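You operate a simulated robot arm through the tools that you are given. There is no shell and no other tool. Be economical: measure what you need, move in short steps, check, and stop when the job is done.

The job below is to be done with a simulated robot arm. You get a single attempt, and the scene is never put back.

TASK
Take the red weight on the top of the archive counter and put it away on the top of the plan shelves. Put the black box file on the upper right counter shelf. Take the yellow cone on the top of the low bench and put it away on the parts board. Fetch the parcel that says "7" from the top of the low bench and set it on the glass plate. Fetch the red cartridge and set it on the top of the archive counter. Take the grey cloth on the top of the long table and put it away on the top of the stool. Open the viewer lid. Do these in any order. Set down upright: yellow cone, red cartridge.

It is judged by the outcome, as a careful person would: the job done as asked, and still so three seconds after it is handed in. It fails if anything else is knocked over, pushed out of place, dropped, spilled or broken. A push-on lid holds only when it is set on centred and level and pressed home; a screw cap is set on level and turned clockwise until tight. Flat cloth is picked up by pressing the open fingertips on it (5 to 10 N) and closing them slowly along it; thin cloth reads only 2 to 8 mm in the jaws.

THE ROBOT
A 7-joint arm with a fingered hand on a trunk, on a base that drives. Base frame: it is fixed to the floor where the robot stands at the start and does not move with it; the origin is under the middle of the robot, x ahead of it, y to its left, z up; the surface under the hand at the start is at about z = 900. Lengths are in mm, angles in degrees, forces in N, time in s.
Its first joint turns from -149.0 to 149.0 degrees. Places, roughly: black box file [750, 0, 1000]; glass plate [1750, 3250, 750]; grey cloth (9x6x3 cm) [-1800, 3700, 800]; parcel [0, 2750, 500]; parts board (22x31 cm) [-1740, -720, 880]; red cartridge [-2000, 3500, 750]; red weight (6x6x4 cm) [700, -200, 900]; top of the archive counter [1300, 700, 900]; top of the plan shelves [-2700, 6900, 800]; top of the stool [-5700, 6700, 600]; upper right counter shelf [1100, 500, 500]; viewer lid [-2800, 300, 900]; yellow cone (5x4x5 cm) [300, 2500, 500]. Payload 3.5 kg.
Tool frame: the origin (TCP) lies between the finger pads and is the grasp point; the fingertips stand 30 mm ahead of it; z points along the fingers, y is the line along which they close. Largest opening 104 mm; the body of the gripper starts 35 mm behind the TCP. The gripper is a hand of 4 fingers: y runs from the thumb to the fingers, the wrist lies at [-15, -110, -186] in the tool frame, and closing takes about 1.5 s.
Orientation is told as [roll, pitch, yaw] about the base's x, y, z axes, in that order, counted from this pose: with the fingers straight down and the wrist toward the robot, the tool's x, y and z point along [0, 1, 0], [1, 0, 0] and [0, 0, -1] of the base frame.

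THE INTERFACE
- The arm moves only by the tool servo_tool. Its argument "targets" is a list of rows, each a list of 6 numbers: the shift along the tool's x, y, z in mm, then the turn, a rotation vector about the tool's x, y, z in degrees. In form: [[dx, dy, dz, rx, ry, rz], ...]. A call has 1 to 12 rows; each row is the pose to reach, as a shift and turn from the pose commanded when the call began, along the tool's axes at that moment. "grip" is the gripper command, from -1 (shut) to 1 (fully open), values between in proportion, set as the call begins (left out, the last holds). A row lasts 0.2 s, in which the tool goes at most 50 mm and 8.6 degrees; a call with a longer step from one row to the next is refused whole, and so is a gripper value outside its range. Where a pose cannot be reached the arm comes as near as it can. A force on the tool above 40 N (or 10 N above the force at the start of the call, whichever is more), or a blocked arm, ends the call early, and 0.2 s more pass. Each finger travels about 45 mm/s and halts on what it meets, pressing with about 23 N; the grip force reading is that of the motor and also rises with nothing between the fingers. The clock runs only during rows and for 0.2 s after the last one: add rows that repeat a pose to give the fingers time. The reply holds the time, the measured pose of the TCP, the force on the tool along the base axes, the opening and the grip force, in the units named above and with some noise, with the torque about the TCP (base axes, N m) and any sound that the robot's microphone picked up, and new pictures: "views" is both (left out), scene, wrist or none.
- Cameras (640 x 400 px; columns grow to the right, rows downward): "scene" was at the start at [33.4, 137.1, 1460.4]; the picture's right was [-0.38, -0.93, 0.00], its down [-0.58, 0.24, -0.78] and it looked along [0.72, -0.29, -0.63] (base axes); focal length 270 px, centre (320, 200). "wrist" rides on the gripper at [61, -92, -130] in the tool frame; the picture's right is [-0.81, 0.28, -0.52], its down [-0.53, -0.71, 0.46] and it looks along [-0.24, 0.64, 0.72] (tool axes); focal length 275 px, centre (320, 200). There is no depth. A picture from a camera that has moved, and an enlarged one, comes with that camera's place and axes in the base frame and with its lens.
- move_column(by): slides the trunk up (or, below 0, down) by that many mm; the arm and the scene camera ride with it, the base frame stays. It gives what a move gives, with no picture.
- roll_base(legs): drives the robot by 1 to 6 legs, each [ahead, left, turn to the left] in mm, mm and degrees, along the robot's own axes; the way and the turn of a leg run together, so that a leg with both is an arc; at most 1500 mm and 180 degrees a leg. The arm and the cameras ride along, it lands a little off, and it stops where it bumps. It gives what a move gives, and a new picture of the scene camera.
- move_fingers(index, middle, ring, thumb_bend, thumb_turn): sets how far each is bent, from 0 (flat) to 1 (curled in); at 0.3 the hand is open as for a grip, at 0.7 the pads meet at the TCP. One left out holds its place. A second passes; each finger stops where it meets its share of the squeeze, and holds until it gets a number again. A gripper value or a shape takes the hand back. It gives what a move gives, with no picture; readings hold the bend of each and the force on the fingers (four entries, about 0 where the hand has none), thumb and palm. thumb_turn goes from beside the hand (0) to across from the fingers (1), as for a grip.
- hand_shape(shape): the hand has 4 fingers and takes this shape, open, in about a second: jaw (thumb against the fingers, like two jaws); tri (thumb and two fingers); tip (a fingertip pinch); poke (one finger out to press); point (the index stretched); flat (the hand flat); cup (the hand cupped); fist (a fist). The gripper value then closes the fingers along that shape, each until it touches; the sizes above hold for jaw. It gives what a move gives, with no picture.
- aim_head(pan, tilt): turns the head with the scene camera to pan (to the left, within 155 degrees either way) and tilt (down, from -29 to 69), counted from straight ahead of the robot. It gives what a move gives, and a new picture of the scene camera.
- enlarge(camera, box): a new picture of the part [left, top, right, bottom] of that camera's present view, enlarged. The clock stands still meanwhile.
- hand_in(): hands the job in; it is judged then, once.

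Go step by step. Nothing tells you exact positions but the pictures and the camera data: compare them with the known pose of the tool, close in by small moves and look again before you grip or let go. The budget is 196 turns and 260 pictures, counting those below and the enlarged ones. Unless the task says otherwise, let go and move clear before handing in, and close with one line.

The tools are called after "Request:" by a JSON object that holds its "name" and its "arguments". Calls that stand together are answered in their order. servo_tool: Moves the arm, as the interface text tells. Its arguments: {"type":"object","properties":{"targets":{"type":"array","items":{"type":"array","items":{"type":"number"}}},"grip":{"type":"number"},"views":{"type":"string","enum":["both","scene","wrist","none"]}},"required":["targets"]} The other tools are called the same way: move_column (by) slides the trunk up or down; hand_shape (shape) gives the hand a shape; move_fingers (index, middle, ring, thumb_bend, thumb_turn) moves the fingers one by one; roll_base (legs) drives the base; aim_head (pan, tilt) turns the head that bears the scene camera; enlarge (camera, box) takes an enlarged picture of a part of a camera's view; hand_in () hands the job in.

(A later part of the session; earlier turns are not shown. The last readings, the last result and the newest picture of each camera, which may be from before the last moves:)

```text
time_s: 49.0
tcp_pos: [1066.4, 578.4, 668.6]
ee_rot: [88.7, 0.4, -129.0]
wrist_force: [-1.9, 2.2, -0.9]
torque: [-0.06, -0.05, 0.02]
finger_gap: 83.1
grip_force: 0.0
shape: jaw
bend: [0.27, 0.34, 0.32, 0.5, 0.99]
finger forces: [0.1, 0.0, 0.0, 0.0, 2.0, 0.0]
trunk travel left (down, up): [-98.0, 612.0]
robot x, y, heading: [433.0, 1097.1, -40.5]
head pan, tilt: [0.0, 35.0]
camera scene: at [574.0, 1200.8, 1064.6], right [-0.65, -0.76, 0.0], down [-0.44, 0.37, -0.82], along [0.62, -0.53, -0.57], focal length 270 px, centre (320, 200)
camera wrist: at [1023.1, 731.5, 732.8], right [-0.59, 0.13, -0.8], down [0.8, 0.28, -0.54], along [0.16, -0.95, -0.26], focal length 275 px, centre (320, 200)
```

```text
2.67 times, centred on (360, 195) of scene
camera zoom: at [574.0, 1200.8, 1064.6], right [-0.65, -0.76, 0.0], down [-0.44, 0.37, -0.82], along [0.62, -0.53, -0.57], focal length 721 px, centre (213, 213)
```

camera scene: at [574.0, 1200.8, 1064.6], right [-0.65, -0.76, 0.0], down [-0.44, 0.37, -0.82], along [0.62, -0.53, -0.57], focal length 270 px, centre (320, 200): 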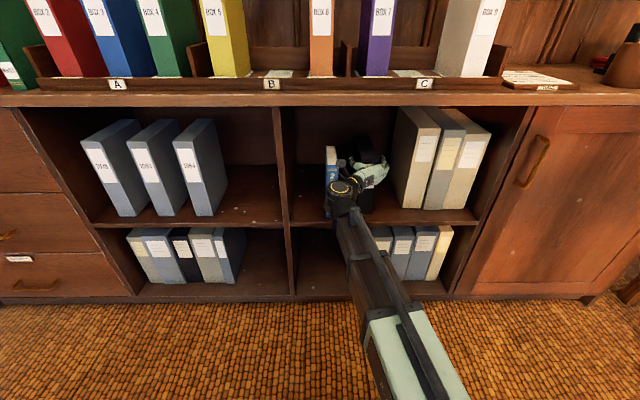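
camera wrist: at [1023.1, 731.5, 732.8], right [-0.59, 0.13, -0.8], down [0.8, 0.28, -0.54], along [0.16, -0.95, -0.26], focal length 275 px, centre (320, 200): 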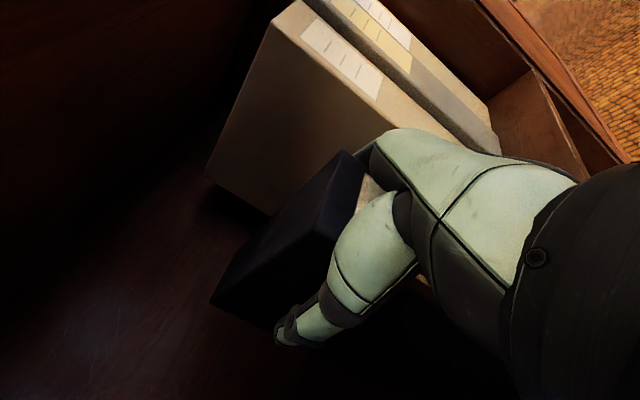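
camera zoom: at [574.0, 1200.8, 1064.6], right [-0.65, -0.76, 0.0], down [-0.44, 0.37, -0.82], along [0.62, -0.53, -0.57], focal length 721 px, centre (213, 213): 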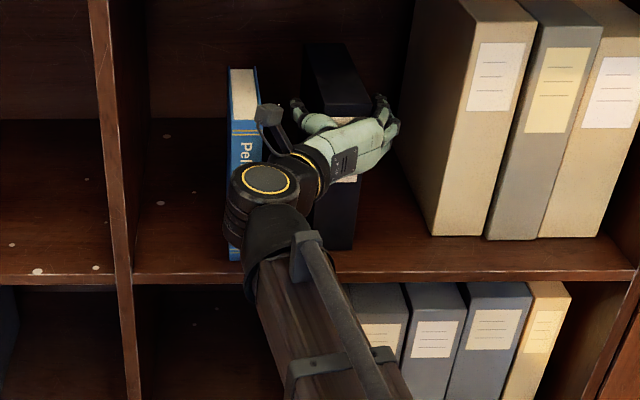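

Request:
{"name": "servo_tool", "arguments": {"targets": [[0, 0, 0, 0, 0, 0], [0, 0, 0, 0, 0, 0], [0, 0, 0, 0, 0, 0]], "grip": 1, "views": "none"}}

Request:
{"name": "servo_tool", "arguments": {"targets": [[0, -6, 0, 0, 0, 0], [0, -6, 0, 0, 0, 0]], "views": "none"}}

```text
time_s: 49.8
tcp_pos: [1067.5, 579.5, 668.6]
ee_rot: [88.8, 0.4, -128.9]
wrist_force: [-1.8, 2.4, -1.6]
torque: [-0.14, -0.06, 0.02]
finger_gap: 103.8
grip_force: 0.0
shape: jaw
bend: [0.3, 0.3, 0.3, 0.3, 0.98]
finger forces: [3.1, 0.0, 0.0, 0.0, 3.9, 0.0]
trunk travel left (down, up): [-98.0, 612.0]
robot x, y, heading: [433.7, 1100.4, -40.6]
head pan, tilt: [0.0, 35.0]
```

```text
time_s: 50.4
tcp_pos: [1070.8, 583.3, 669.3]
ee_rot: [88.7, 0.4, -128.9]
wrist_force: [-2.0, 1.1, -2.4]
torque: [-0.02, -0.03, 0.03]
finger_gap: 103.9
grip_force: 0.0
shape: jaw
bend: [0.3, 0.3, 0.3, 0.3, 0.98]
finger forces: [2.3, 0.0, 0.1, 0.1, 1.3, 0.0]
trunk travel left (down, up): [-98.0, 612.0]
robot x, y, heading: [428.1, 1099.1, -40.6]
head pan, tilt: [0.0, 35.0]
```

Request:
{"name": "servo_tool", "arguments": {"targets": [[0, -4, 0, 0, 0, 0], [0, -4, -20, 0, 0, 0], [0, -4, -45, 0, 0, 0]], "views": "wrist"}}

Request:
{"name": "enlarge", "arguments": {"camera": "scene", "box": [240, 120, 480, 270]}}

```text
time_s: 51.2
tcp_pos: [1037.5, 616.0, 669.6]
ee_rot: [88.8, 0.5, -128.9]
wrist_force: [-0.4, 0.1, 0.5]
torque: [-0.01, 0.0, -0.02]
finger_gap: 104.0
grip_force: 0.1
shape: jaw
bend: [0.3, 0.3, 0.3, 0.3, 0.98]
finger forces: [0.1, 0.0, 0.0, 0.0, 0.0, 0.0]
trunk travel left (down, up): [-98.0, 612.0]
robot x, y, heading: [432.3, 1100.2, -40.7]
head pan, tilt: [0.0, 35.0]
camera wrist: at [994.0, 767.6, 733.6], right [-0.59, 0.13, -0.8], down [0.8, 0.28, -0.54], along [0.16, -0.95, -0.26], focal length 275 px, centre (320, 200)
```

wrist: 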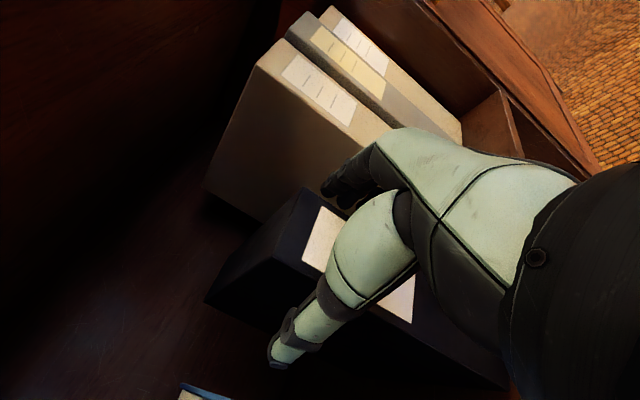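

```text
2.67 times, centred on (360, 195) of scene
camera zoom: at [574.1, 1200.7, 1064.6], right [-0.65, -0.76, 0.0], down [-0.44, 0.37, -0.82], along [0.62, -0.53, -0.57], focal length 721 px, centre (213, 213)
```

zoom: 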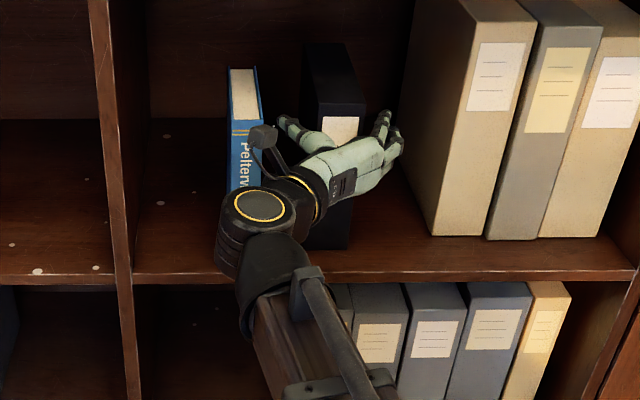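

The box file stands on the shelf. I'll back away, turn towards the low bench, and return the hand to fingers-down.

Request:
{"name": "roll_base", "arguments": {"legs": [[-400, 0, 0], [0, 0, 91.5]]}}

Request:
{"name": "servo_tool", "arguments": {"targets": [[0, 0, 0, 4.9, -4.9, -4.9], [0, 0, 0, 9.8, -9.8, -9.8], [0, 0, 0, 14.7, -14.7, -14.7], [0, 0, 0, 19.6, -19.6, -19.6], [0, 0, 0, 24.5, -24.5, -24.5], [0, 0, 0, 29.4, -29.4, -29.4], [0, 0, 0, 34.3, -34.3, -34.3]], "views": "none"}}

Request:
{"name": "servo_tool", "arguments": {"targets": [[0, 0, 0, 4.9, -4.9, -4.9], [0, 0, 0, 9.8, -9.8, -9.8], [0, 0, 0, 14.7, -14.7, -14.7], [0, 0, 0, 19.6, -19.6, -19.6], [0, 0, 0, 24.5, -24.5, -24.5], [0, 0, 0, 29.4, -29.4, -29.4], [0, 0, 0, 34.3, -34.3, -34.3], [0, 0, 0, 35, -35, -35]], "views": "none"}}

Request:
{"name": "roll_base", "arguments": {"legs": [[0, 500, 0]]}}

```text
time_s: 57.6
tcp_pos: [594.2, 1981.5, 668.6]
ee_rot: [88.7, 0.5, -37.2]
wrist_force: [0.1, -0.4, 0.1]
torque: [-0.01, -0.02, -0.01]
finger_gap: 103.9
grip_force: 0.0
shape: jaw
bend: [0.3, 0.3, 0.3, 0.3, 0.98]
finger forces: [0.0, 0.0, 0.0, 0.0, 0.0, 0.1]
trunk travel left (down, up): [-98.0, 612.0]
robot x, y, heading: [130.5, 1359.6, 50.9]
head pan, tilt: [0.0, 35.0]
camera scene: at [22.5, 1500.6, 1064.6], right [0.78, -0.63, 0.0], down [-0.36, -0.45, -0.82], along [0.51, 0.64, -0.57], focal length 270 px, centre (320, 200)
```

scene: 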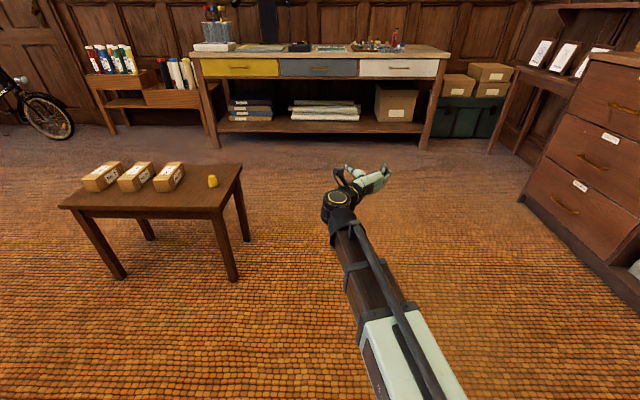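

```text
time_s: 59.2
tcp_pos: [594.0, 1981.8, 669.6]
ee_rot: [44.8, -18.3, 7.6]
wrist_force: [-0.5, -0.7, 0.0]
torque: [0.0, 0.0, 0.03]
finger_gap: 104.0
grip_force: 0.1
shape: jaw
bend: [0.3, 0.3, 0.3, 0.3, 0.98]
finger forces: [0.0, 0.0, 0.1, 0.1, 0.1, 0.0]
trunk travel left (down, up): [-98.0, 612.0]
robot x, y, heading: [131.3, 1361.8, 50.9]
head pan, tilt: [0.0, 35.0]
```

```text
time_s: 61.0
tcp_pos: [593.4, 1981.7, 669.9]
ee_rot: [0.2, 1.4, 53.0]
wrist_force: [-0.3, 0.2, 0.2]
torque: [0.01, 0.0, -0.01]
finger_gap: 103.7
grip_force: 0.0
shape: jaw
bend: [0.3, 0.3, 0.3, 0.3, 0.98]
finger forces: [0.0, 0.1, 0.0, 0.1, 0.0, 0.0]
trunk travel left (down, up): [-98.0, 612.0]
robot x, y, heading: [128.6, 1362.1, 51.1]
head pan, tilt: [0.0, 35.0]
```

```text
time_s: 63.9
tcp_pos: [199.0, 2296.8, 669.8]
ee_rot: [0.4, 1.2, 53.4]
wrist_force: [-0.1, 0.2, 1.2]
torque: [0.04, -0.01, 0.01]
finger_gap: 103.8
grip_force: 0.1
shape: jaw
bend: [0.3, 0.3, 0.3, 0.3, 0.98]
finger forces: [0.1, 0.0, 0.0, 0.0, 0.1, 0.1]
trunk travel left (down, up): [-98.0, 612.0]
robot x, y, heading: [-259.7, 1671.7, 51.5]
head pan, tilt: [0.0, 35.0]
camera scene: at [-368.8, 1811.3, 1064.6], right [0.78, -0.62, 0.0], down [-0.36, -0.45, -0.82], along [0.51, 0.64, -0.57], focal length 270 px, centre (320, 200)
```

scene: 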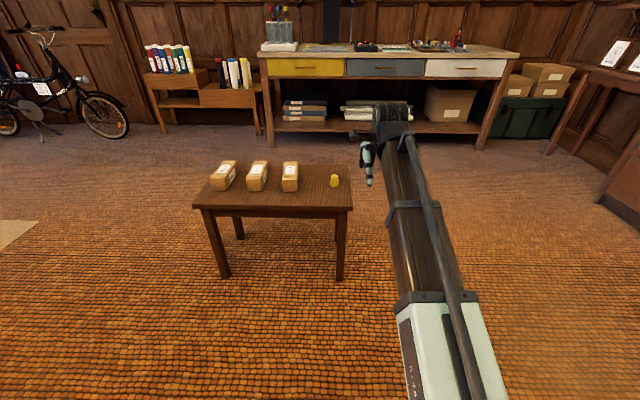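

The cone is near the bench's right end. I'll drive so the hand is over it, then look with the wrist camera.

Request:
{"name": "roll_base", "arguments": {"legs": [[150, 80, 0]]}}

Request:
{"name": "enlarge", "arguments": {"camera": "scene", "box": [180, 130, 420, 280]}}

Request:
{"name": "servo_tool", "arguments": {"targets": [[0, 0, 0, 0, 0, 0]], "views": "wrist"}}

```text
time_s: 65.4
tcp_pos: [229.0, 2462.8, 669.9]
ee_rot: [0.4, 1.3, 53.2]
wrist_force: [-0.6, -0.9, -0.3]
torque: [-0.01, 0.02, 0.02]
finger_gap: 103.7
grip_force: 0.0
shape: jaw
bend: [0.3, 0.3, 0.3, 0.3, 0.98]
finger forces: [0.0, 0.0, 0.0, 0.0, 0.0, 0.0]
trunk travel left (down, up): [-98.0, 612.0]
robot x, y, heading: [-237.1, 1838.9, 51.6]
head pan, tilt: [0.0, 35.0]
camera scene: at [-339.7, 1978.4, 1064.6], right [0.78, -0.62, 0.0], down [-0.36, -0.45, -0.82], along [0.51, 0.64, -0.57], focal length 270 px, centre (320, 200)
```

scene: 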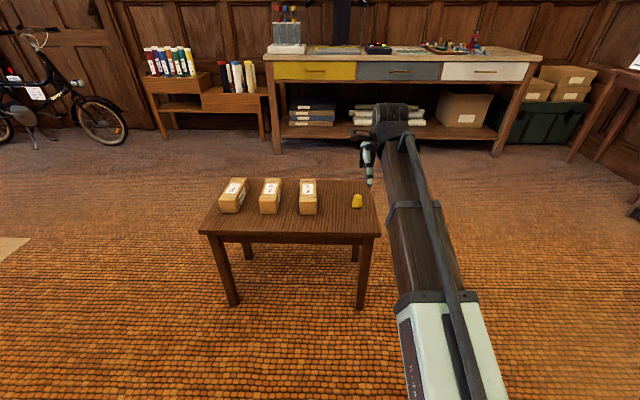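

```text
2.67 times, centred on (300, 205) of scene
camera zoom: at [-339.7, 1978.4, 1064.6], right [0.78, -0.62, 0.0], down [-0.36, -0.45, -0.82], along [0.51, 0.64, -0.57], focal length 721 px, centre (373, 187)
```

zoom: 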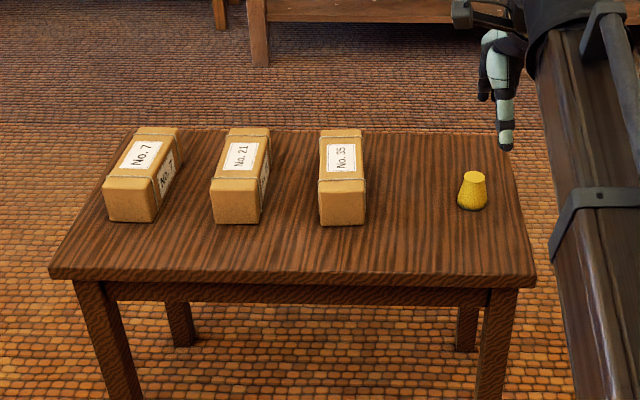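

```text
time_s: 65.8
tcp_pos: [229.4, 2462.6, 669.4]
ee_rot: [0.4, 1.3, 53.3]
wrist_force: [0.7, -0.5, -0.2]
torque: [0.0, 0.01, 0.01]
finger_gap: 104.1
grip_force: 0.1
shape: jaw
bend: [0.3, 0.3, 0.3, 0.3, 0.98]
finger forces: [0.0, 0.0, 0.0, 0.0, 0.0, 0.0]
trunk travel left (down, up): [-98.0, 612.0]
robot x, y, heading: [-232.6, 1839.6, 51.5]
head pan, tilt: [0.0, 35.0]
camera wrist: at [126.8, 2427.6, 802.2], right [0.82, -0.26, 0.51], down [-0.01, -0.9, -0.44], along [0.57, 0.36, -0.74], focal length 275 px, centre (320, 200)
```

wrist: 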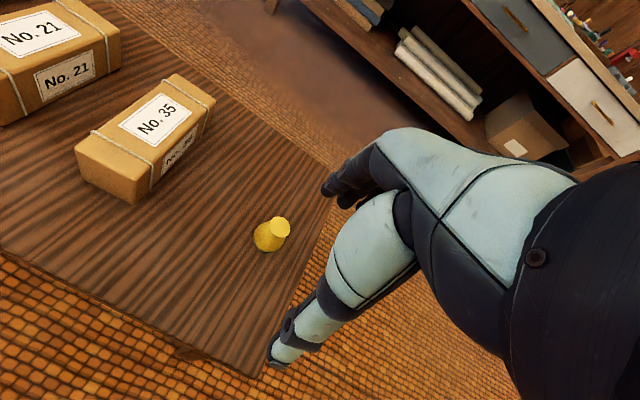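

The cone stands at about (281, 2531), with the bench top at about 465. I'll move over it and lower.

Request:
{"name": "servo_tool", "arguments": {"targets": [[0, 30, 0, 0, 0, 0], [-1, 60, 0, 0, 0, 0], [-1, 86, 0, 0, 0, 0], [-1, 86, 40, 0, 0, 0], [-1, 86, 80, 0, 0, 0], [-1, 86, 95, 0, 0, 0], [-1, 86, 95, 0, 0, 0]], "views": "wrist"}}

Request:
{"name": "enlarge", "arguments": {"camera": "scene", "box": [300, 140, 420, 215]}}

```text
time_s: 67.4
tcp_pos: [278.9, 2529.5, 573.9]
ee_rot: [0.4, 1.3, 53.1]
wrist_force: [-0.1, -1.1, -0.8]
torque: [0.01, 0.04, 0.01]
finger_gap: 103.9
grip_force: 0.0
shape: jaw
bend: [0.3, 0.3, 0.3, 0.3, 0.98]
finger forces: [0.0, 0.1, 0.1, 0.1, 0.0, 0.0]
trunk travel left (down, up): [-98.0, 612.0]
robot x, y, heading: [-229.4, 1840.0, 51.7]
head pan, tilt: [0.0, 35.0]
camera wrist: at [177.2, 2494.9, 706.2], right [0.82, -0.26, 0.51], down [-0.01, -0.9, -0.44], along [0.57, 0.36, -0.74], focal length 275 px, centre (320, 200)
```

wrist: 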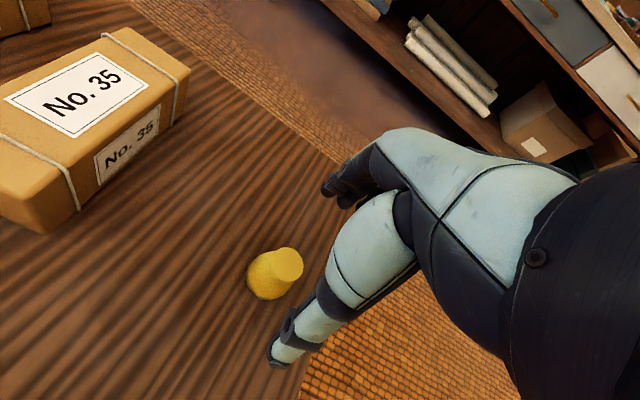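

```text
5.33 times, centred on (360, 178) of scene
camera zoom: at [-339.6, 1978.4, 1064.6], right [0.78, -0.62, 0.0], down [-0.36, -0.45, -0.82], along [0.51, 0.64, -0.57], focal length 1443 px, centre (107, 320)
```

zoom: 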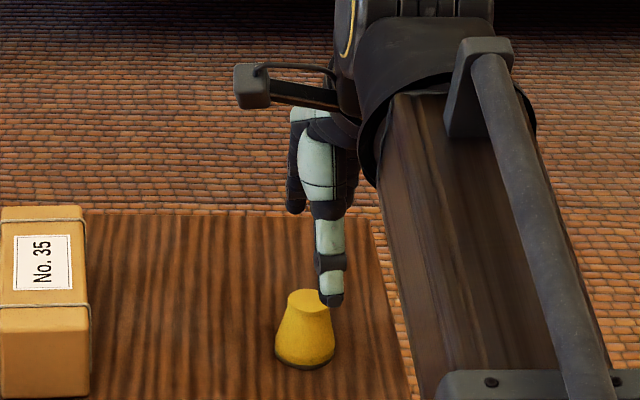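

Request:
{"name": "servo_tool", "arguments": {"targets": [[1, 2, 30, 0, 0, 0], [2, 3, 55, 0, 0, 0], [2, 3, 66, 0, 0, 0], [2, 3, 66, 0, 0, 0]], "views": "wrist"}}

Request:
{"name": "enlarge", "arguments": {"camera": "scene", "box": [300, 140, 420, 215]}}

```text
time_s: 68.4
tcp_pos: [276.1, 2532.9, 506.4]
ee_rot: [0.5, 1.3, 53.2]
wrist_force: [0.4, 0.3, -0.5]
torque: [0.0, 0.01, -0.01]
finger_gap: 104.1
grip_force: 0.0
shape: jaw
bend: [0.3, 0.3, 0.3, 0.3, 0.98]
finger forces: [0.0, 0.0, 0.1, 0.0, 0.0, 0.0]
trunk travel left (down, up): [-98.0, 612.0]
robot x, y, heading: [-232.1, 1838.0, 51.6]
head pan, tilt: [0.0, 35.0]
camera wrist: at [175.4, 2497.6, 639.0], right [0.82, -0.26, 0.51], down [-0.01, -0.9, -0.44], along [0.57, 0.36, -0.74], focal length 275 px, centre (320, 200)
```

wrist: 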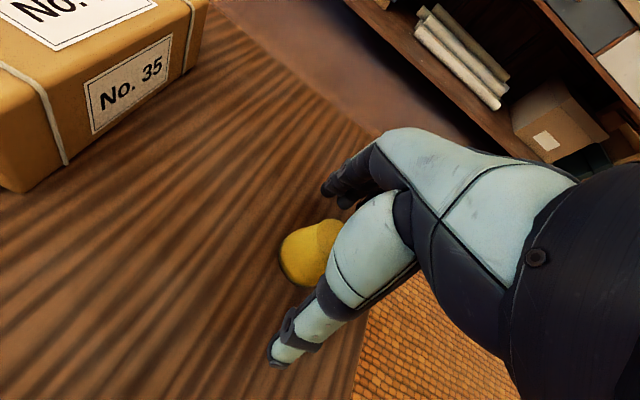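

```text
5.33 times, centred on (360, 178) of scene
camera zoom: at [-339.6, 1978.4, 1064.6], right [0.78, -0.62, 0.0], down [-0.36, -0.45, -0.82], along [0.51, 0.64, -0.57], focal length 1443 px, centre (107, 320)
```

zoom: 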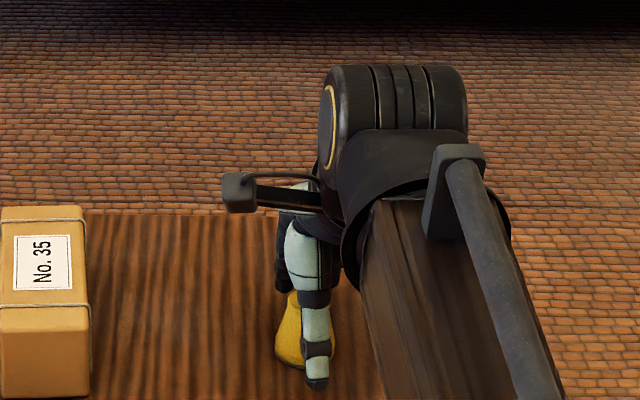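

Request:
{"name": "servo_tool", "arguments": {"targets": [[5, 0, 4, 0, 0, 0], [5, 0, 4, 0, 0, 0], [5, 0, 4, 0, 0, 0], [5, 0, 4, 0, 0, 0], [5, 0, 4, 0, 0, 0], [5, 0, 4, 0, 0, 0], [5, 0, 4, 0, 0, 0], [5, 0, 4, 0, 0, 0]], "grip": -1, "views": "wrist"}}

Request:
{"name": "move_column", "arguments": {"by": 60}}

Request:
{"name": "enlarge", "arguments": {"camera": "scene", "box": [300, 140, 460, 240]}}

```text
time_s: 70.2
tcp_pos: [272.6, 2535.6, 503.3]
ee_rot: [0.5, 1.2, 53.1]
wrist_force: [-0.3, -0.1, -0.6]
torque: [0.0, 0.04, -0.02]
finger_gap: 28.9
grip_force: 23.4
shape: jaw
bend: [0.73, 0.53, 0.6, 0.75, 1.0]
finger forces: [9.9, 6.8, 0.3, 0.0, 16.2, 0.1]
trunk travel left (down, up): [-98.0, 612.0]
robot x, y, heading: [-231.1, 1837.9, 51.6]
head pan, tilt: [0.0, 35.0]
camera wrist: at [171.6, 2500.0, 635.4], right [0.82, -0.26, 0.51], down [-0.01, -0.9, -0.44], along [0.57, 0.36, -0.74], focal length 275 px, centre (320, 200)
```

wrist: 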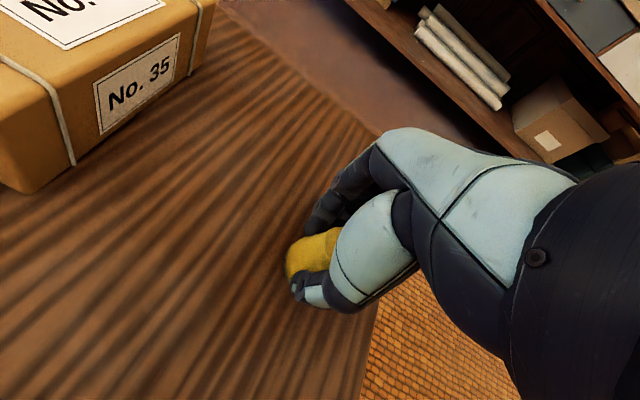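

```text
time_s: 71.2
tcp_pos: [274.0, 2534.8, 562.6]
ee_rot: [0.4, 1.3, 53.3]
wrist_force: [0.2, -0.2, -0.3]
torque: [-0.01, 0.02, -0.01]
finger_gap: 28.9
grip_force: 22.7
shape: jaw
bend: [0.73, 0.53, 0.6, 0.75, 1.0]
finger forces: [9.8, 6.8, 0.4, 0.0, 15.9, 0.0]
trunk travel left (down, up): [-158.0, 552.0]
robot x, y, heading: [-233.9, 1839.9, 51.6]
head pan, tilt: [0.0, 35.0]
```

```text
4.00 times, centred on (380, 190) of scene
camera zoom: at [-339.6, 1978.5, 1124.6], right [0.78, -0.62, 0.0], down [-0.36, -0.45, -0.82], along [0.51, 0.64, -0.57], focal length 1082 px, centre (80, 240)
```

zoom: 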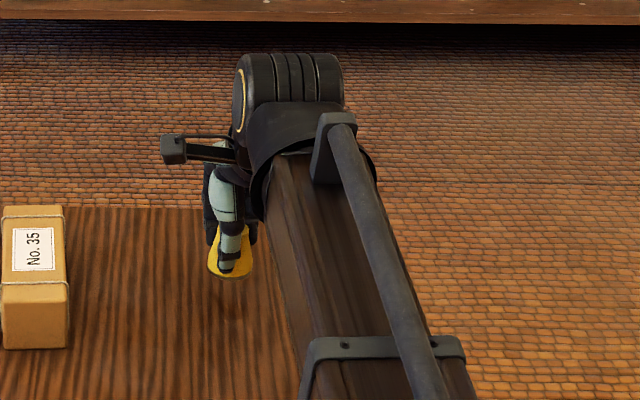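

The cone is in hand. I'll raise it, pull the arm in, and drive around the wheel table to the workbench.

Request:
{"name": "move_column", "arguments": {"by": 400}}

Request:
{"name": "servo_tool", "arguments": {"targets": [[0, -40, 0, 0, 0, 0], [0, -80, 0, 0, 0, 0], [0, -120, 0, 0, 0, 0], [0, -160, 0, 0, 0, 0], [0, -200, 0, 0, 0, 0], [0, -200, 0, 0, 0, 0]], "views": "none"}}

Request:
{"name": "roll_base", "arguments": {"legs": [[-350, 0, 0], [0, -750, 0], [0, 0, 90], [0, 0, 89], [1350, 0, 0]]}}

```text
time_s: 75.0
tcp_pos: [273.3, 2534.8, 962.2]
ee_rot: [0.4, 1.3, 53.2]
wrist_force: [0.2, -0.2, -0.6]
torque: [0.0, 0.01, 0.03]
finger_gap: 28.6
grip_force: 23.0
shape: jaw
bend: [0.73, 0.53, 0.6, 0.75, 1.0]
finger forces: [9.8, 7.0, 0.4, 0.1, 15.9, 0.0]
trunk travel left (down, up): [-558.0, 152.0]
robot x, y, heading: [-230.8, 1838.6, 51.6]
head pan, tilt: [0.0, 35.0]
```

```text
time_s: 76.4
tcp_pos: [152.3, 2373.6, 968.0]
ee_rot: [0.4, 1.3, 53.2]
wrist_force: [0.0, 0.0, -1.6]
torque: [-0.01, -0.01, 0.03]
finger_gap: 28.6
grip_force: 22.4
shape: jaw
bend: [0.73, 0.53, 0.6, 0.75, 1.0]
finger forces: [9.8, 6.9, 0.5, 0.0, 15.9, 0.0]
trunk travel left (down, up): [-558.0, 152.0]
robot x, y, heading: [-234.0, 1840.3, 51.7]
head pan, tilt: [0.0, 35.0]
```

```text
time_s: 96.4
tcp_pos: [-1145.4, -478.9, 967.6]
ee_rot: [0.5, 1.3, -128.2]
wrist_force: [0.9, 0.1, -1.0]
torque: [-0.01, 0.02, 0.0]
finger_gap: 28.0
grip_force: 23.3
shape: jaw
bend: [0.73, 0.53, 0.62, 0.75, 1.0]
finger forces: [10.4, 6.4, 2.0, 0.0, 15.5, 0.0]
trunk travel left (down, up): [-558.0, 152.0]
robot x, y, heading: [-749.3, 47.8, -130.2]
head pan, tilt: [0.0, 35.0]
camera scene: at [-644.4, -96.0, 1524.6], right [-0.77, 0.64, 0.0], down [0.37, 0.44, -0.82], along [-0.53, -0.63, -0.57], focal length 270 px, centre (320, 200)
```

scene: 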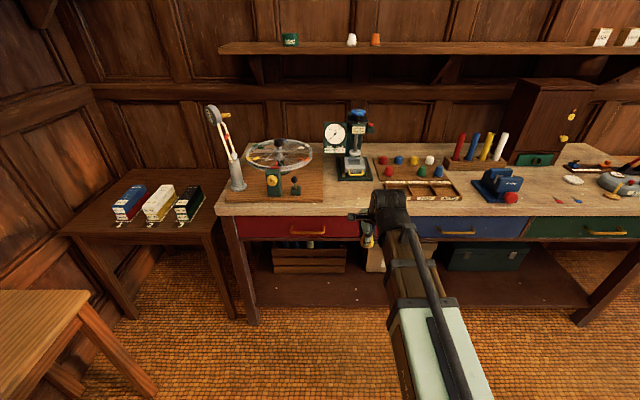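

Request:
{"name": "enlarge", "arguments": {"camera": "scene", "box": [350, 120, 510, 220]}}

```text
4.00 times, centred on (430, 170) of scene
camera zoom: at [-644.4, -96.0, 1524.6], right [-0.77, 0.64, 0.0], down [0.37, 0.44, -0.82], along [-0.53, -0.63, -0.57], focal length 1082 px, centre (-120, 320)
```

zoom: 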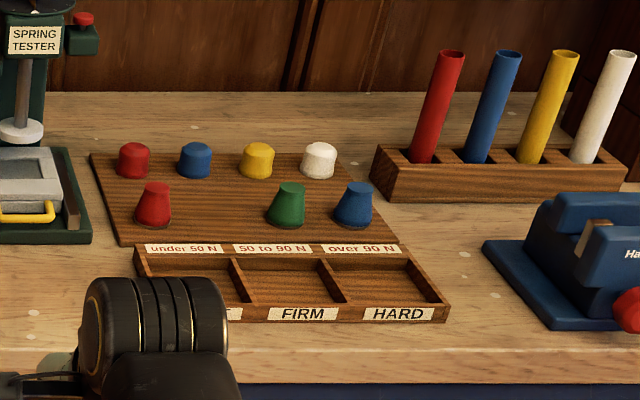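

The yellow cone belongs in the gap in the front row, between the red and green cones. I'll raise a little and drive closer.

Request:
{"name": "move_column", "arguments": {"by": 70}}

Request:
{"name": "roll_base", "arguments": {"legs": [[0, -265, 0], [400, 0, 0]]}}

Request:
{"name": "servo_tool", "arguments": {"targets": [[0, 0, 0, 0, 0, 0]], "views": "wrist"}}

Request:
{"name": "enlarge", "arguments": {"camera": "scene", "box": [240, 80, 480, 230]}}

```text
time_s: 97.5
tcp_pos: [-1144.9, -478.6, 1037.6]
ee_rot: [0.4, 1.3, -128.2]
wrist_force: [-0.7, 0.2, -1.3]
torque: [-0.01, 0.0, -0.01]
finger_gap: 28.2
grip_force: 23.1
shape: jaw
bend: [0.73, 0.53, 0.62, 0.75, 1.0]
finger forces: [10.4, 6.4, 1.9, 0.1, 15.5, 0.0]
trunk travel left (down, up): [-628.0, 82.0]
robot x, y, heading: [-744.6, 47.5, -129.9]
head pan, tilt: [0.0, 35.0]
```

```text
time_s: 101.4
tcp_pos: [-1604.8, -614.0, 1036.4]
ee_rot: [0.5, 1.2, -128.2]
wrist_force: [0.6, -0.3, -1.2]
torque: [0.02, 0.01, -0.02]
finger_gap: 28.1
grip_force: 23.3
shape: jaw
bend: [0.73, 0.53, 0.62, 0.75, 1.0]
finger forces: [10.4, 6.4, 1.9, 0.1, 15.5, 0.1]
trunk travel left (down, up): [-628.0, 82.0]
robot x, y, heading: [-1206.1, -86.9, -130.1]
head pan, tilt: [0.0, 35.0]
camera scene: at [-1103.0, -231.2, 1594.6], right [-0.77, 0.64, 0.0], down [0.37, 0.44, -0.82], along [-0.53, -0.63, -0.57], focal length 270 px, centre (320, 200)
```

scene: 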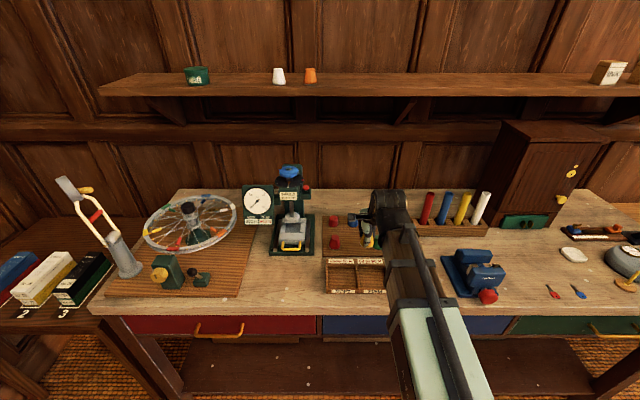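

```text
time_s: 101.8
tcp_pos: [-1603.5, -613.8, 1036.7]
ee_rot: [0.4, 1.3, -128.2]
wrist_force: [1.0, 0.5, -0.7]
torque: [0.0, 0.0, 0.05]
finger_gap: 27.8
grip_force: 23.3
shape: jaw
bend: [0.73, 0.53, 0.62, 0.75, 1.0]
finger forces: [10.4, 6.4, 2.0, 0.0, 15.5, 0.0]
trunk travel left (down, up): [-628.0, 82.0]
robot x, y, heading: [-1207.0, -89.5, -130.4]
head pan, tilt: [0.0, 35.0]
camera wrist: at [-1501.8, -581.3, 1169.6], right [-0.82, 0.28, 0.51], down [0.03, 0.9, -0.44], along [-0.58, -0.35, -0.74], focal length 275 px, centre (320, 200)
```

wrist: 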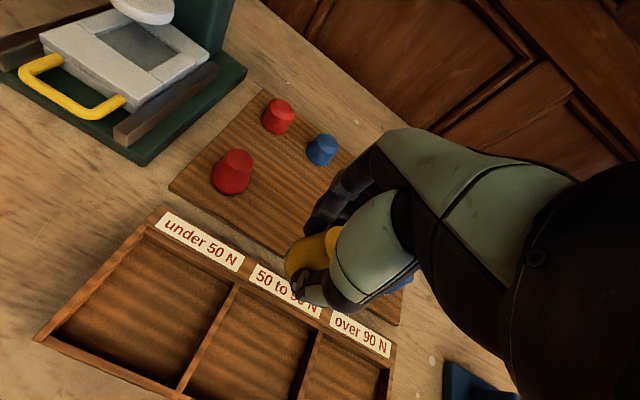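

```text
2.67 times, centred on (360, 155) of scene
camera zoom: at [-1102.6, -230.8, 1594.6], right [-0.77, 0.64, 0.0], down [0.37, 0.44, -0.82], along [-0.53, -0.63, -0.57], focal length 721 px, centre (213, 320)
```

zoom: 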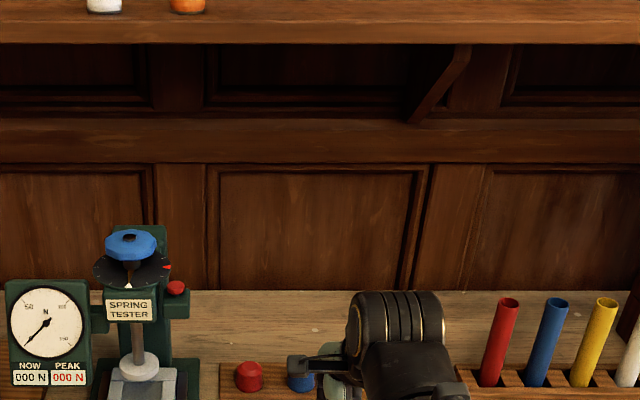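

The gap centre is at about (-1666, -687), with the board top at about 895. I'll move over it and come down partway.

Request:
{"name": "servo_tool", "arguments": {"targets": [[-1, 32, 0, 0, 0, 0], [-2, 64, 0, 0, 0, 0], [-4, 96, 0, 0, 0, 0], [-4, 96, 40, 0, 0, 0], [-4, 96, 75, 0, 0, 0], [-4, 96, 75, 0, 0, 0]]}}

Request:
{"name": "enlarge", "arguments": {"camera": "scene", "box": [300, 170, 460, 270]}}

```text
time_s: 103.2
tcp_pos: [-1665.2, -685.9, 960.4]
ee_rot: [0.4, 1.3, -128.3]
wrist_force: [0.1, 0.2, -0.8]
torque: [0.0, 0.01, -0.02]
finger_gap: 27.8
grip_force: 22.8
shape: jaw
bend: [0.73, 0.53, 0.62, 0.75, 1.0]
finger forces: [10.3, 6.4, 2.4, 0.0, 15.7, 0.1]
trunk travel left (down, up): [-628.0, 82.0]
robot x, y, heading: [-1201.0, -85.2, -130.0]
head pan, tilt: [0.0, 35.0]
camera scene: at [-1102.7, -230.8, 1594.6], right [-0.77, 0.64, 0.0], down [0.37, 0.44, -0.82], along [-0.53, -0.63, -0.57], focal length 270 px, centre (320, 200)
camera wrist: at [-1563.4, -653.4, 1092.3], right [-0.82, 0.28, 0.51], down [0.03, 0.9, -0.44], along [-0.58, -0.35, -0.74], focal length 275 px, centre (320, 200)
```

scene: 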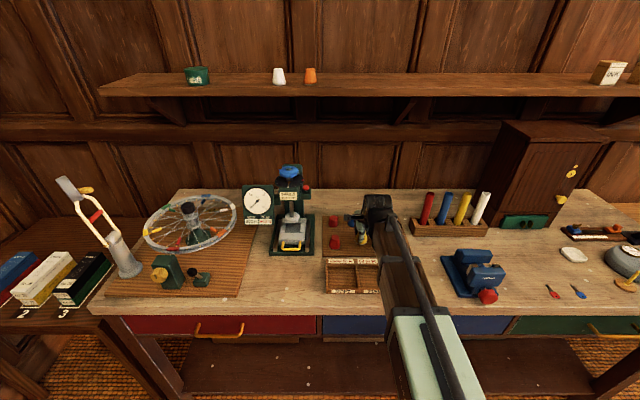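
wrist: 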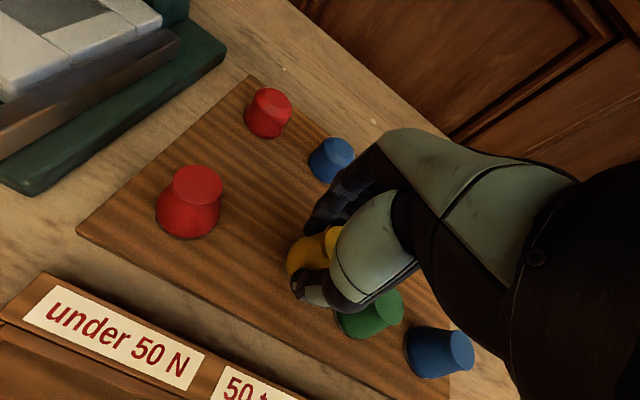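

```text
4.00 times, centred on (380, 220) of scene
camera zoom: at [-1102.7, -230.8, 1594.6], right [-0.77, 0.64, 0.0], down [0.37, 0.44, -0.82], along [-0.53, -0.63, -0.57], focal length 1082 px, centre (80, 120)
```

zoom: 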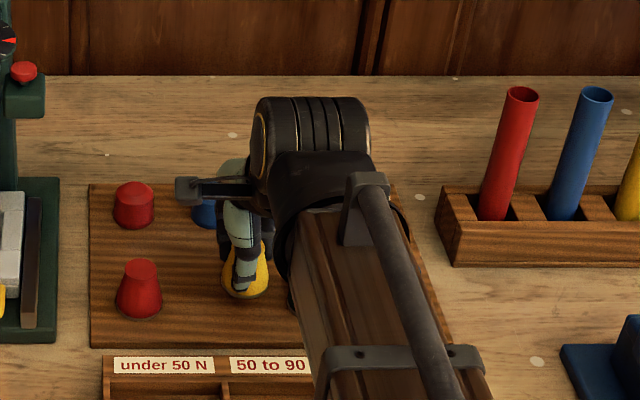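

Request:
{"name": "servo_tool", "arguments": {"targets": [[0, 0, 10, 0, 0, 0], [0, 0, 18, 0, 0, 0], [0, 0, 22, 0, 0, 0], [0, 0, 25, 0, 0, 0], [0, 0, 27, 0, 0, 0]], "views": "wrist"}}

```text
time_s: 104.4
tcp_pos: [-1664.0, -686.1, 933.2]
ee_rot: [0.4, 1.2, -128.2]
wrist_force: [-0.1, 0.4, 3.1]
torque: [-0.05, 0.06, 0.02]
finger_gap: 28.2
grip_force: 22.6
shape: jaw
bend: [0.73, 0.53, 0.62, 0.75, 1.0]
finger forces: [10.8, 8.2, 2.6, 0.0, 15.9, 0.0]
trunk travel left (down, up): [-628.0, 82.0]
robot x, y, heading: [-1204.2, -83.6, -129.9]
head pan, tilt: [0.0, 35.0]
camera wrist: at [-1562.4, -653.3, 1065.4], right [-0.82, 0.28, 0.51], down [0.03, 0.9, -0.44], along [-0.58, -0.35, -0.74], focal length 275 px, centre (320, 200)
```

wrist: 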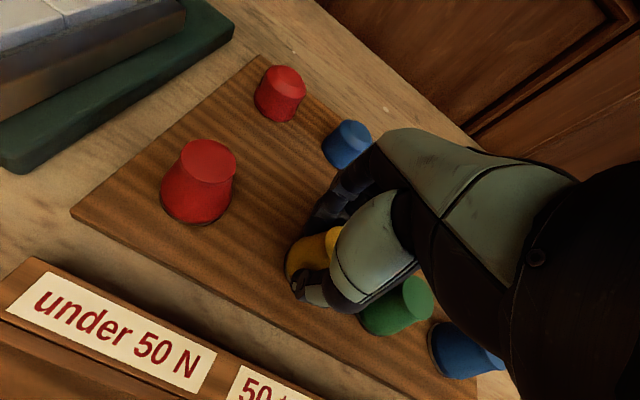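

Request:
{"name": "servo_tool", "arguments": {"targets": [[0, 0, 1, 0, 0, 0], [0, 0, 1, 0, 0, 0], [0, 0, 1, 0, 0, 0], [0, 0, 1, 0, 0, 0], [0, 0, 1, 0, 0, 0]], "grip": 0.25, "views": "wrist"}}

```text
time_s: 105.6
tcp_pos: [-1664.7, -685.3, 932.4]
ee_rot: [0.4, 1.3, -128.2]
wrist_force: [0.1, -0.5, 0.6]
torque: [0.0, 0.02, 0.01]
finger_gap: 64.6
grip_force: 0.1
shape: jaw
bend: [0.28, 0.4, 0.36, 0.63, 1.0]
finger forces: [0.0, 0.1, 0.0, 0.0, 0.0, 0.0]
trunk travel left (down, up): [-628.0, 82.0]
robot x, y, heading: [-1206.1, -90.1, -129.9]
head pan, tilt: [0.0, 35.0]
camera wrist: at [-1562.6, -653.0, 1064.5], right [-0.82, 0.28, 0.51], down [0.03, 0.9, -0.44], along [-0.58, -0.35, -0.74], focal length 275 px, centre (320, 200)
```

wrist: 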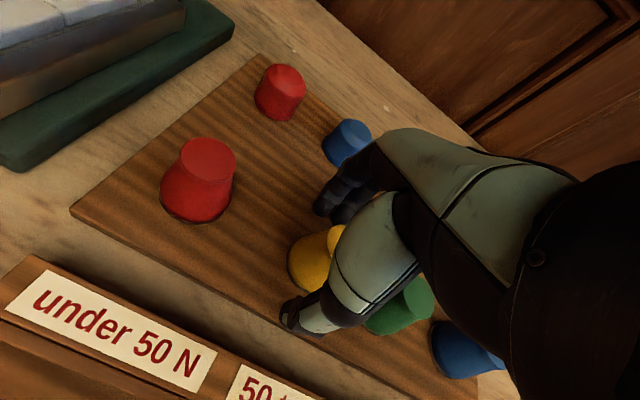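

Request:
{"name": "servo_tool", "arguments": {"targets": [[0, 0, -20, 0, 0, 0], [0, 0, -50, 0, 0, 0], [0, 0, -90, 0, 0, 0], [0, -30, -120, 0, 0, 0], [0, -70, -120, 0, 0, 0]], "views": "wrist"}}

```text
time_s: 106.8
tcp_pos: [-1624.2, -632.2, 1055.4]
ee_rot: [0.4, 1.2, -128.1]
wrist_force: [1.1, -0.6, 0.2]
torque: [0.02, -0.03, 0.04]
finger_gap: 64.7
grip_force: 0.1
shape: jaw
bend: [0.28, 0.4, 0.36, 0.63, 1.0]
finger forces: [0.1, 0.1, 0.0, 0.1, 0.1, 0.1]
trunk travel left (down, up): [-628.0, 82.0]
robot x, y, heading: [-1204.5, -91.0, -130.2]
head pan, tilt: [0.0, 35.0]
camera wrist: at [-1522.6, -600.0, 1187.0], right [-0.82, 0.28, 0.51], down [0.03, 0.9, -0.44], along [-0.58, -0.35, -0.74], focal length 275 px, centre (320, 200)
```

wrist: 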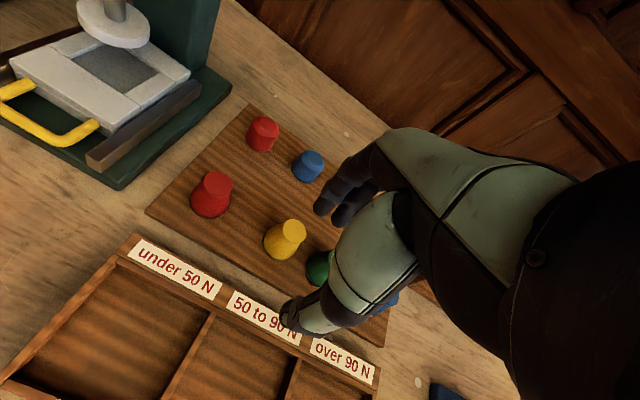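

The yellow cone stands upright in its place. Next is the viewer lid, further along this wall to the right.

Request:
{"name": "roll_base", "arguments": {"legs": [[-250, 0, 0], [0, -1350, 0]]}}

Request:
{"name": "enlarge", "arguments": {"camera": "scene", "box": [200, 80, 440, 230]}}

```text
time_s: 115.0
tcp_pos: [-2482.3, 394.0, 1054.2]
ee_rot: [0.3, 1.4, -126.8]
wrist_force: [0.5, 1.1, -0.8]
torque: [-0.01, -0.01, -0.02]
finger_gap: 64.7
grip_force: 0.0
shape: jaw
bend: [0.28, 0.4, 0.36, 0.63, 1.0]
finger forces: [0.0, 0.0, 0.1, 0.1, 0.0, 0.1]
trunk travel left (down, up): [-628.0, 82.0]
robot x, y, heading: [-2073.3, 947.1, -128.7]
head pan, tilt: [0.0, 35.0]
camera scene: at [-1969.2, 809.2, 1594.6], right [-0.78, 0.62, 0.0], down [0.36, 0.45, -0.82], along [-0.51, -0.64, -0.57], focal length 270 px, centre (320, 200)
```

scene: 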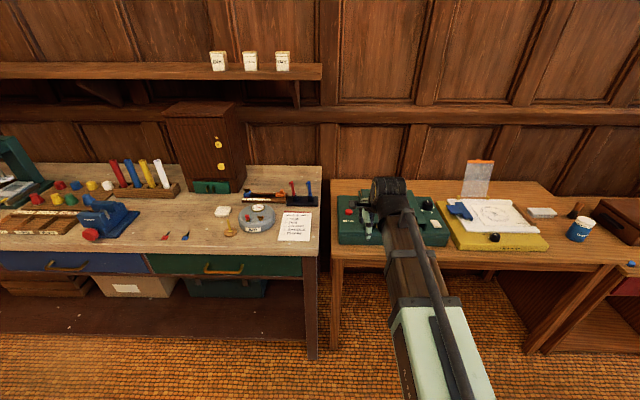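

```text
2.67 times, centred on (320, 155) of scene
camera zoom: at [-1969.2, 809.2, 1594.6], right [-0.78, 0.62, 0.0], down [0.36, 0.45, -0.82], along [-0.51, -0.64, -0.57], focal length 721 px, centre (320, 320)
```

zoom: 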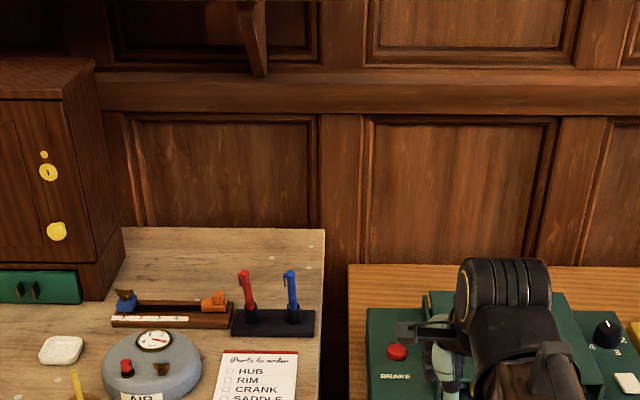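

Request:
{"name": "roll_base", "arguments": {"legs": [[0, 330, 0]]}}

Request:
{"name": "enlarge", "arguments": {"camera": "scene", "box": [400, 150, 600, 275]}}

```text
time_s: 117.2
tcp_pos: [-2217.4, 185.1, 1053.5]
ee_rot: [0.4, 1.3, -126.7]
wrist_force: [-0.8, -0.8, -0.2]
torque: [-0.01, 0.03, -0.02]
finger_gap: 64.4
grip_force: 0.0
shape: jaw
bend: [0.28, 0.4, 0.36, 0.63, 1.0]
finger forces: [0.0, 0.0, 0.0, 0.0, 0.0, 0.0]
trunk travel left (down, up): [-628.0, 82.0]
robot x, y, heading: [-1815.5, 736.8, -128.1]
head pan, tilt: [0.0, 35.0]
camera scene: at [-1705.8, 601.1, 1594.5], right [-0.78, 0.62, 0.0], down [0.36, 0.45, -0.82], along [-0.51, -0.64, -0.57], focal length 270 px, centre (320, 200)
```

scene: 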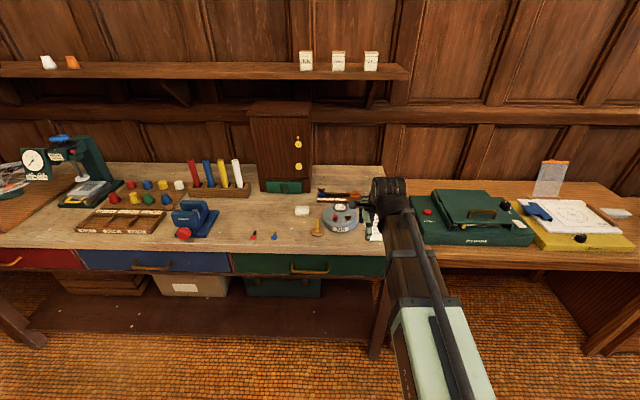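

```text
3.20 times, centred on (500, 212) of scene
camera zoom: at [-1705.8, 601.1, 1594.5], right [-0.78, 0.62, 0.0], down [0.36, 0.45, -0.82], along [-0.51, -0.64, -0.57], focal length 866 px, centre (-256, 160)
```

zoom: 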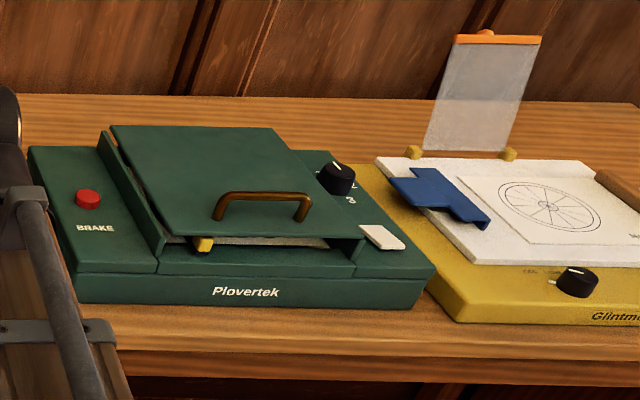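

Request:
{"name": "roll_base", "arguments": {"legs": [[0, -476, 0]]}}

Request:
{"name": "servo_tool", "arguments": {"targets": [[0, -30, -20, 0, 0, 0], [0, -60, -40, 0, 0, 0]], "views": "wrist", "grip": 1}}

```text
time_s: 120.0
tcp_pos: [-2585.3, 475.1, 1054.7]
ee_rot: [0.4, 1.3, -126.5]
wrist_force: [-0.8, -0.1, -0.1]
torque: [0.0, -0.02, -0.01]
finger_gap: 64.6
grip_force: 0.2
shape: jaw
bend: [0.28, 0.4, 0.36, 0.63, 1.0]
finger forces: [0.0, 0.1, 0.1, 0.0, 0.0, 0.0]
trunk travel left (down, up): [-628.0, 82.0]
robot x, y, heading: [-2182.0, 1034.6, -128.0]
head pan, tilt: [0.0, 35.0]
camera scene: at [-2076.6, 893.8, 1594.6], right [-0.79, 0.62, 0.0], down [0.35, 0.45, -0.82], along [-0.51, -0.64, -0.57], focal length 270 px, centre (320, 200)
```

scene: 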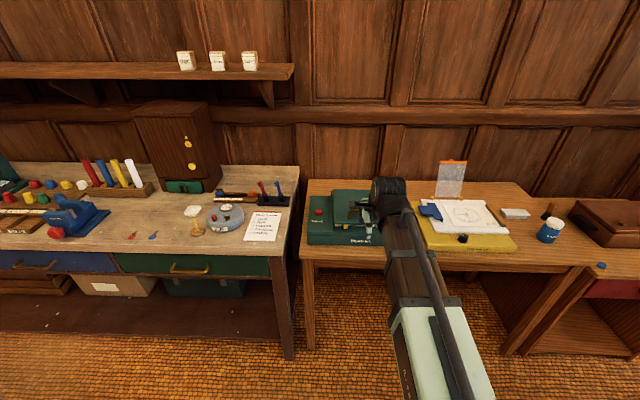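

```text
time_s: 120.6
tcp_pos: [-2550.8, 524.0, 1095.0]
ee_rot: [0.4, 1.3, -126.4]
wrist_force: [0.3, 0.0, -0.9]
torque: [-0.03, 0.0, 0.01]
finger_gap: 103.6
grip_force: 0.0
shape: jaw
bend: [0.3, 0.3, 0.3, 0.3, 0.98]
finger forces: [0.0, 0.0, 0.0, 0.0, 0.0, 0.1]
trunk travel left (down, up): [-628.0, 82.0]
robot x, y, heading: [-2188.8, 1029.6, -127.9]
head pan, tilt: [0.0, 35.0]
camera wrist: at [-2449.9, 558.6, 1228.1], right [-0.83, 0.25, 0.51], down [0.0, 0.9, -0.44], along [-0.56, -0.36, -0.74], focal length 275 px, centre (320, 200)
```

wrist: 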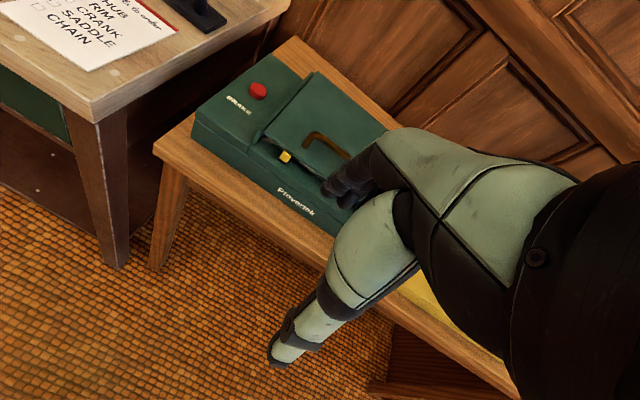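

Request:
{"name": "enlarge", "arguments": {"camera": "wrist", "box": [180, 60, 400, 200]}}

Request:
{"name": "enlarge", "arguments": {"camera": "scene", "box": [290, 170, 410, 260]}}

```text
2.86 times, centred on (290, 130) of wrist
camera zoom: at [-2449.9, 558.6, 1228.1], right [-0.83, 0.25, 0.51], down [0.0, 0.9, -0.44], along [-0.56, -0.36, -0.74], focal length 786 px, centre (406, 400)
```

zoom: 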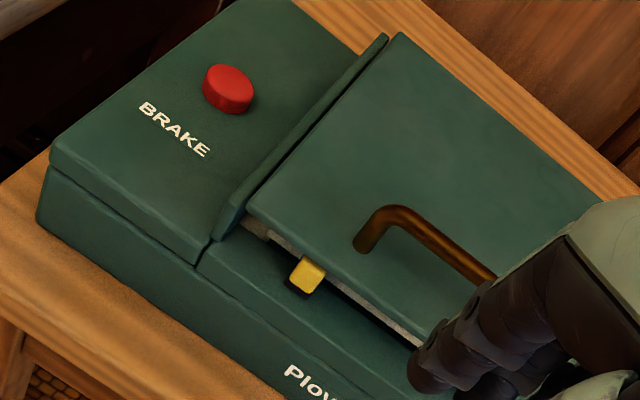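

```text
4.44 times, centred on (350, 215) of scene
camera zoom: at [-2076.0, 893.9, 1594.6], right [-0.79, 0.62, 0.0], down [0.35, 0.45, -0.82], along [-0.51, -0.64, -0.57], focal length 1202 px, centre (187, 133)
```

zoom: 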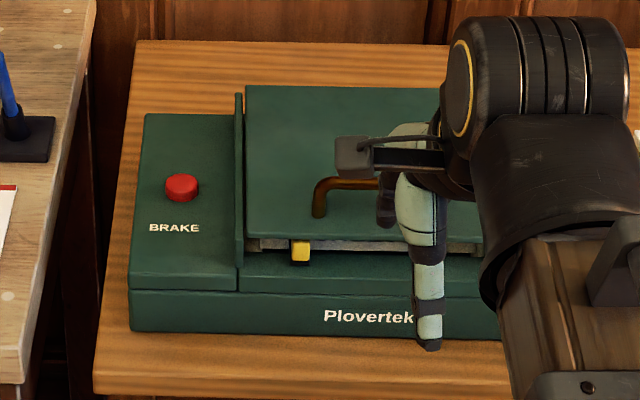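

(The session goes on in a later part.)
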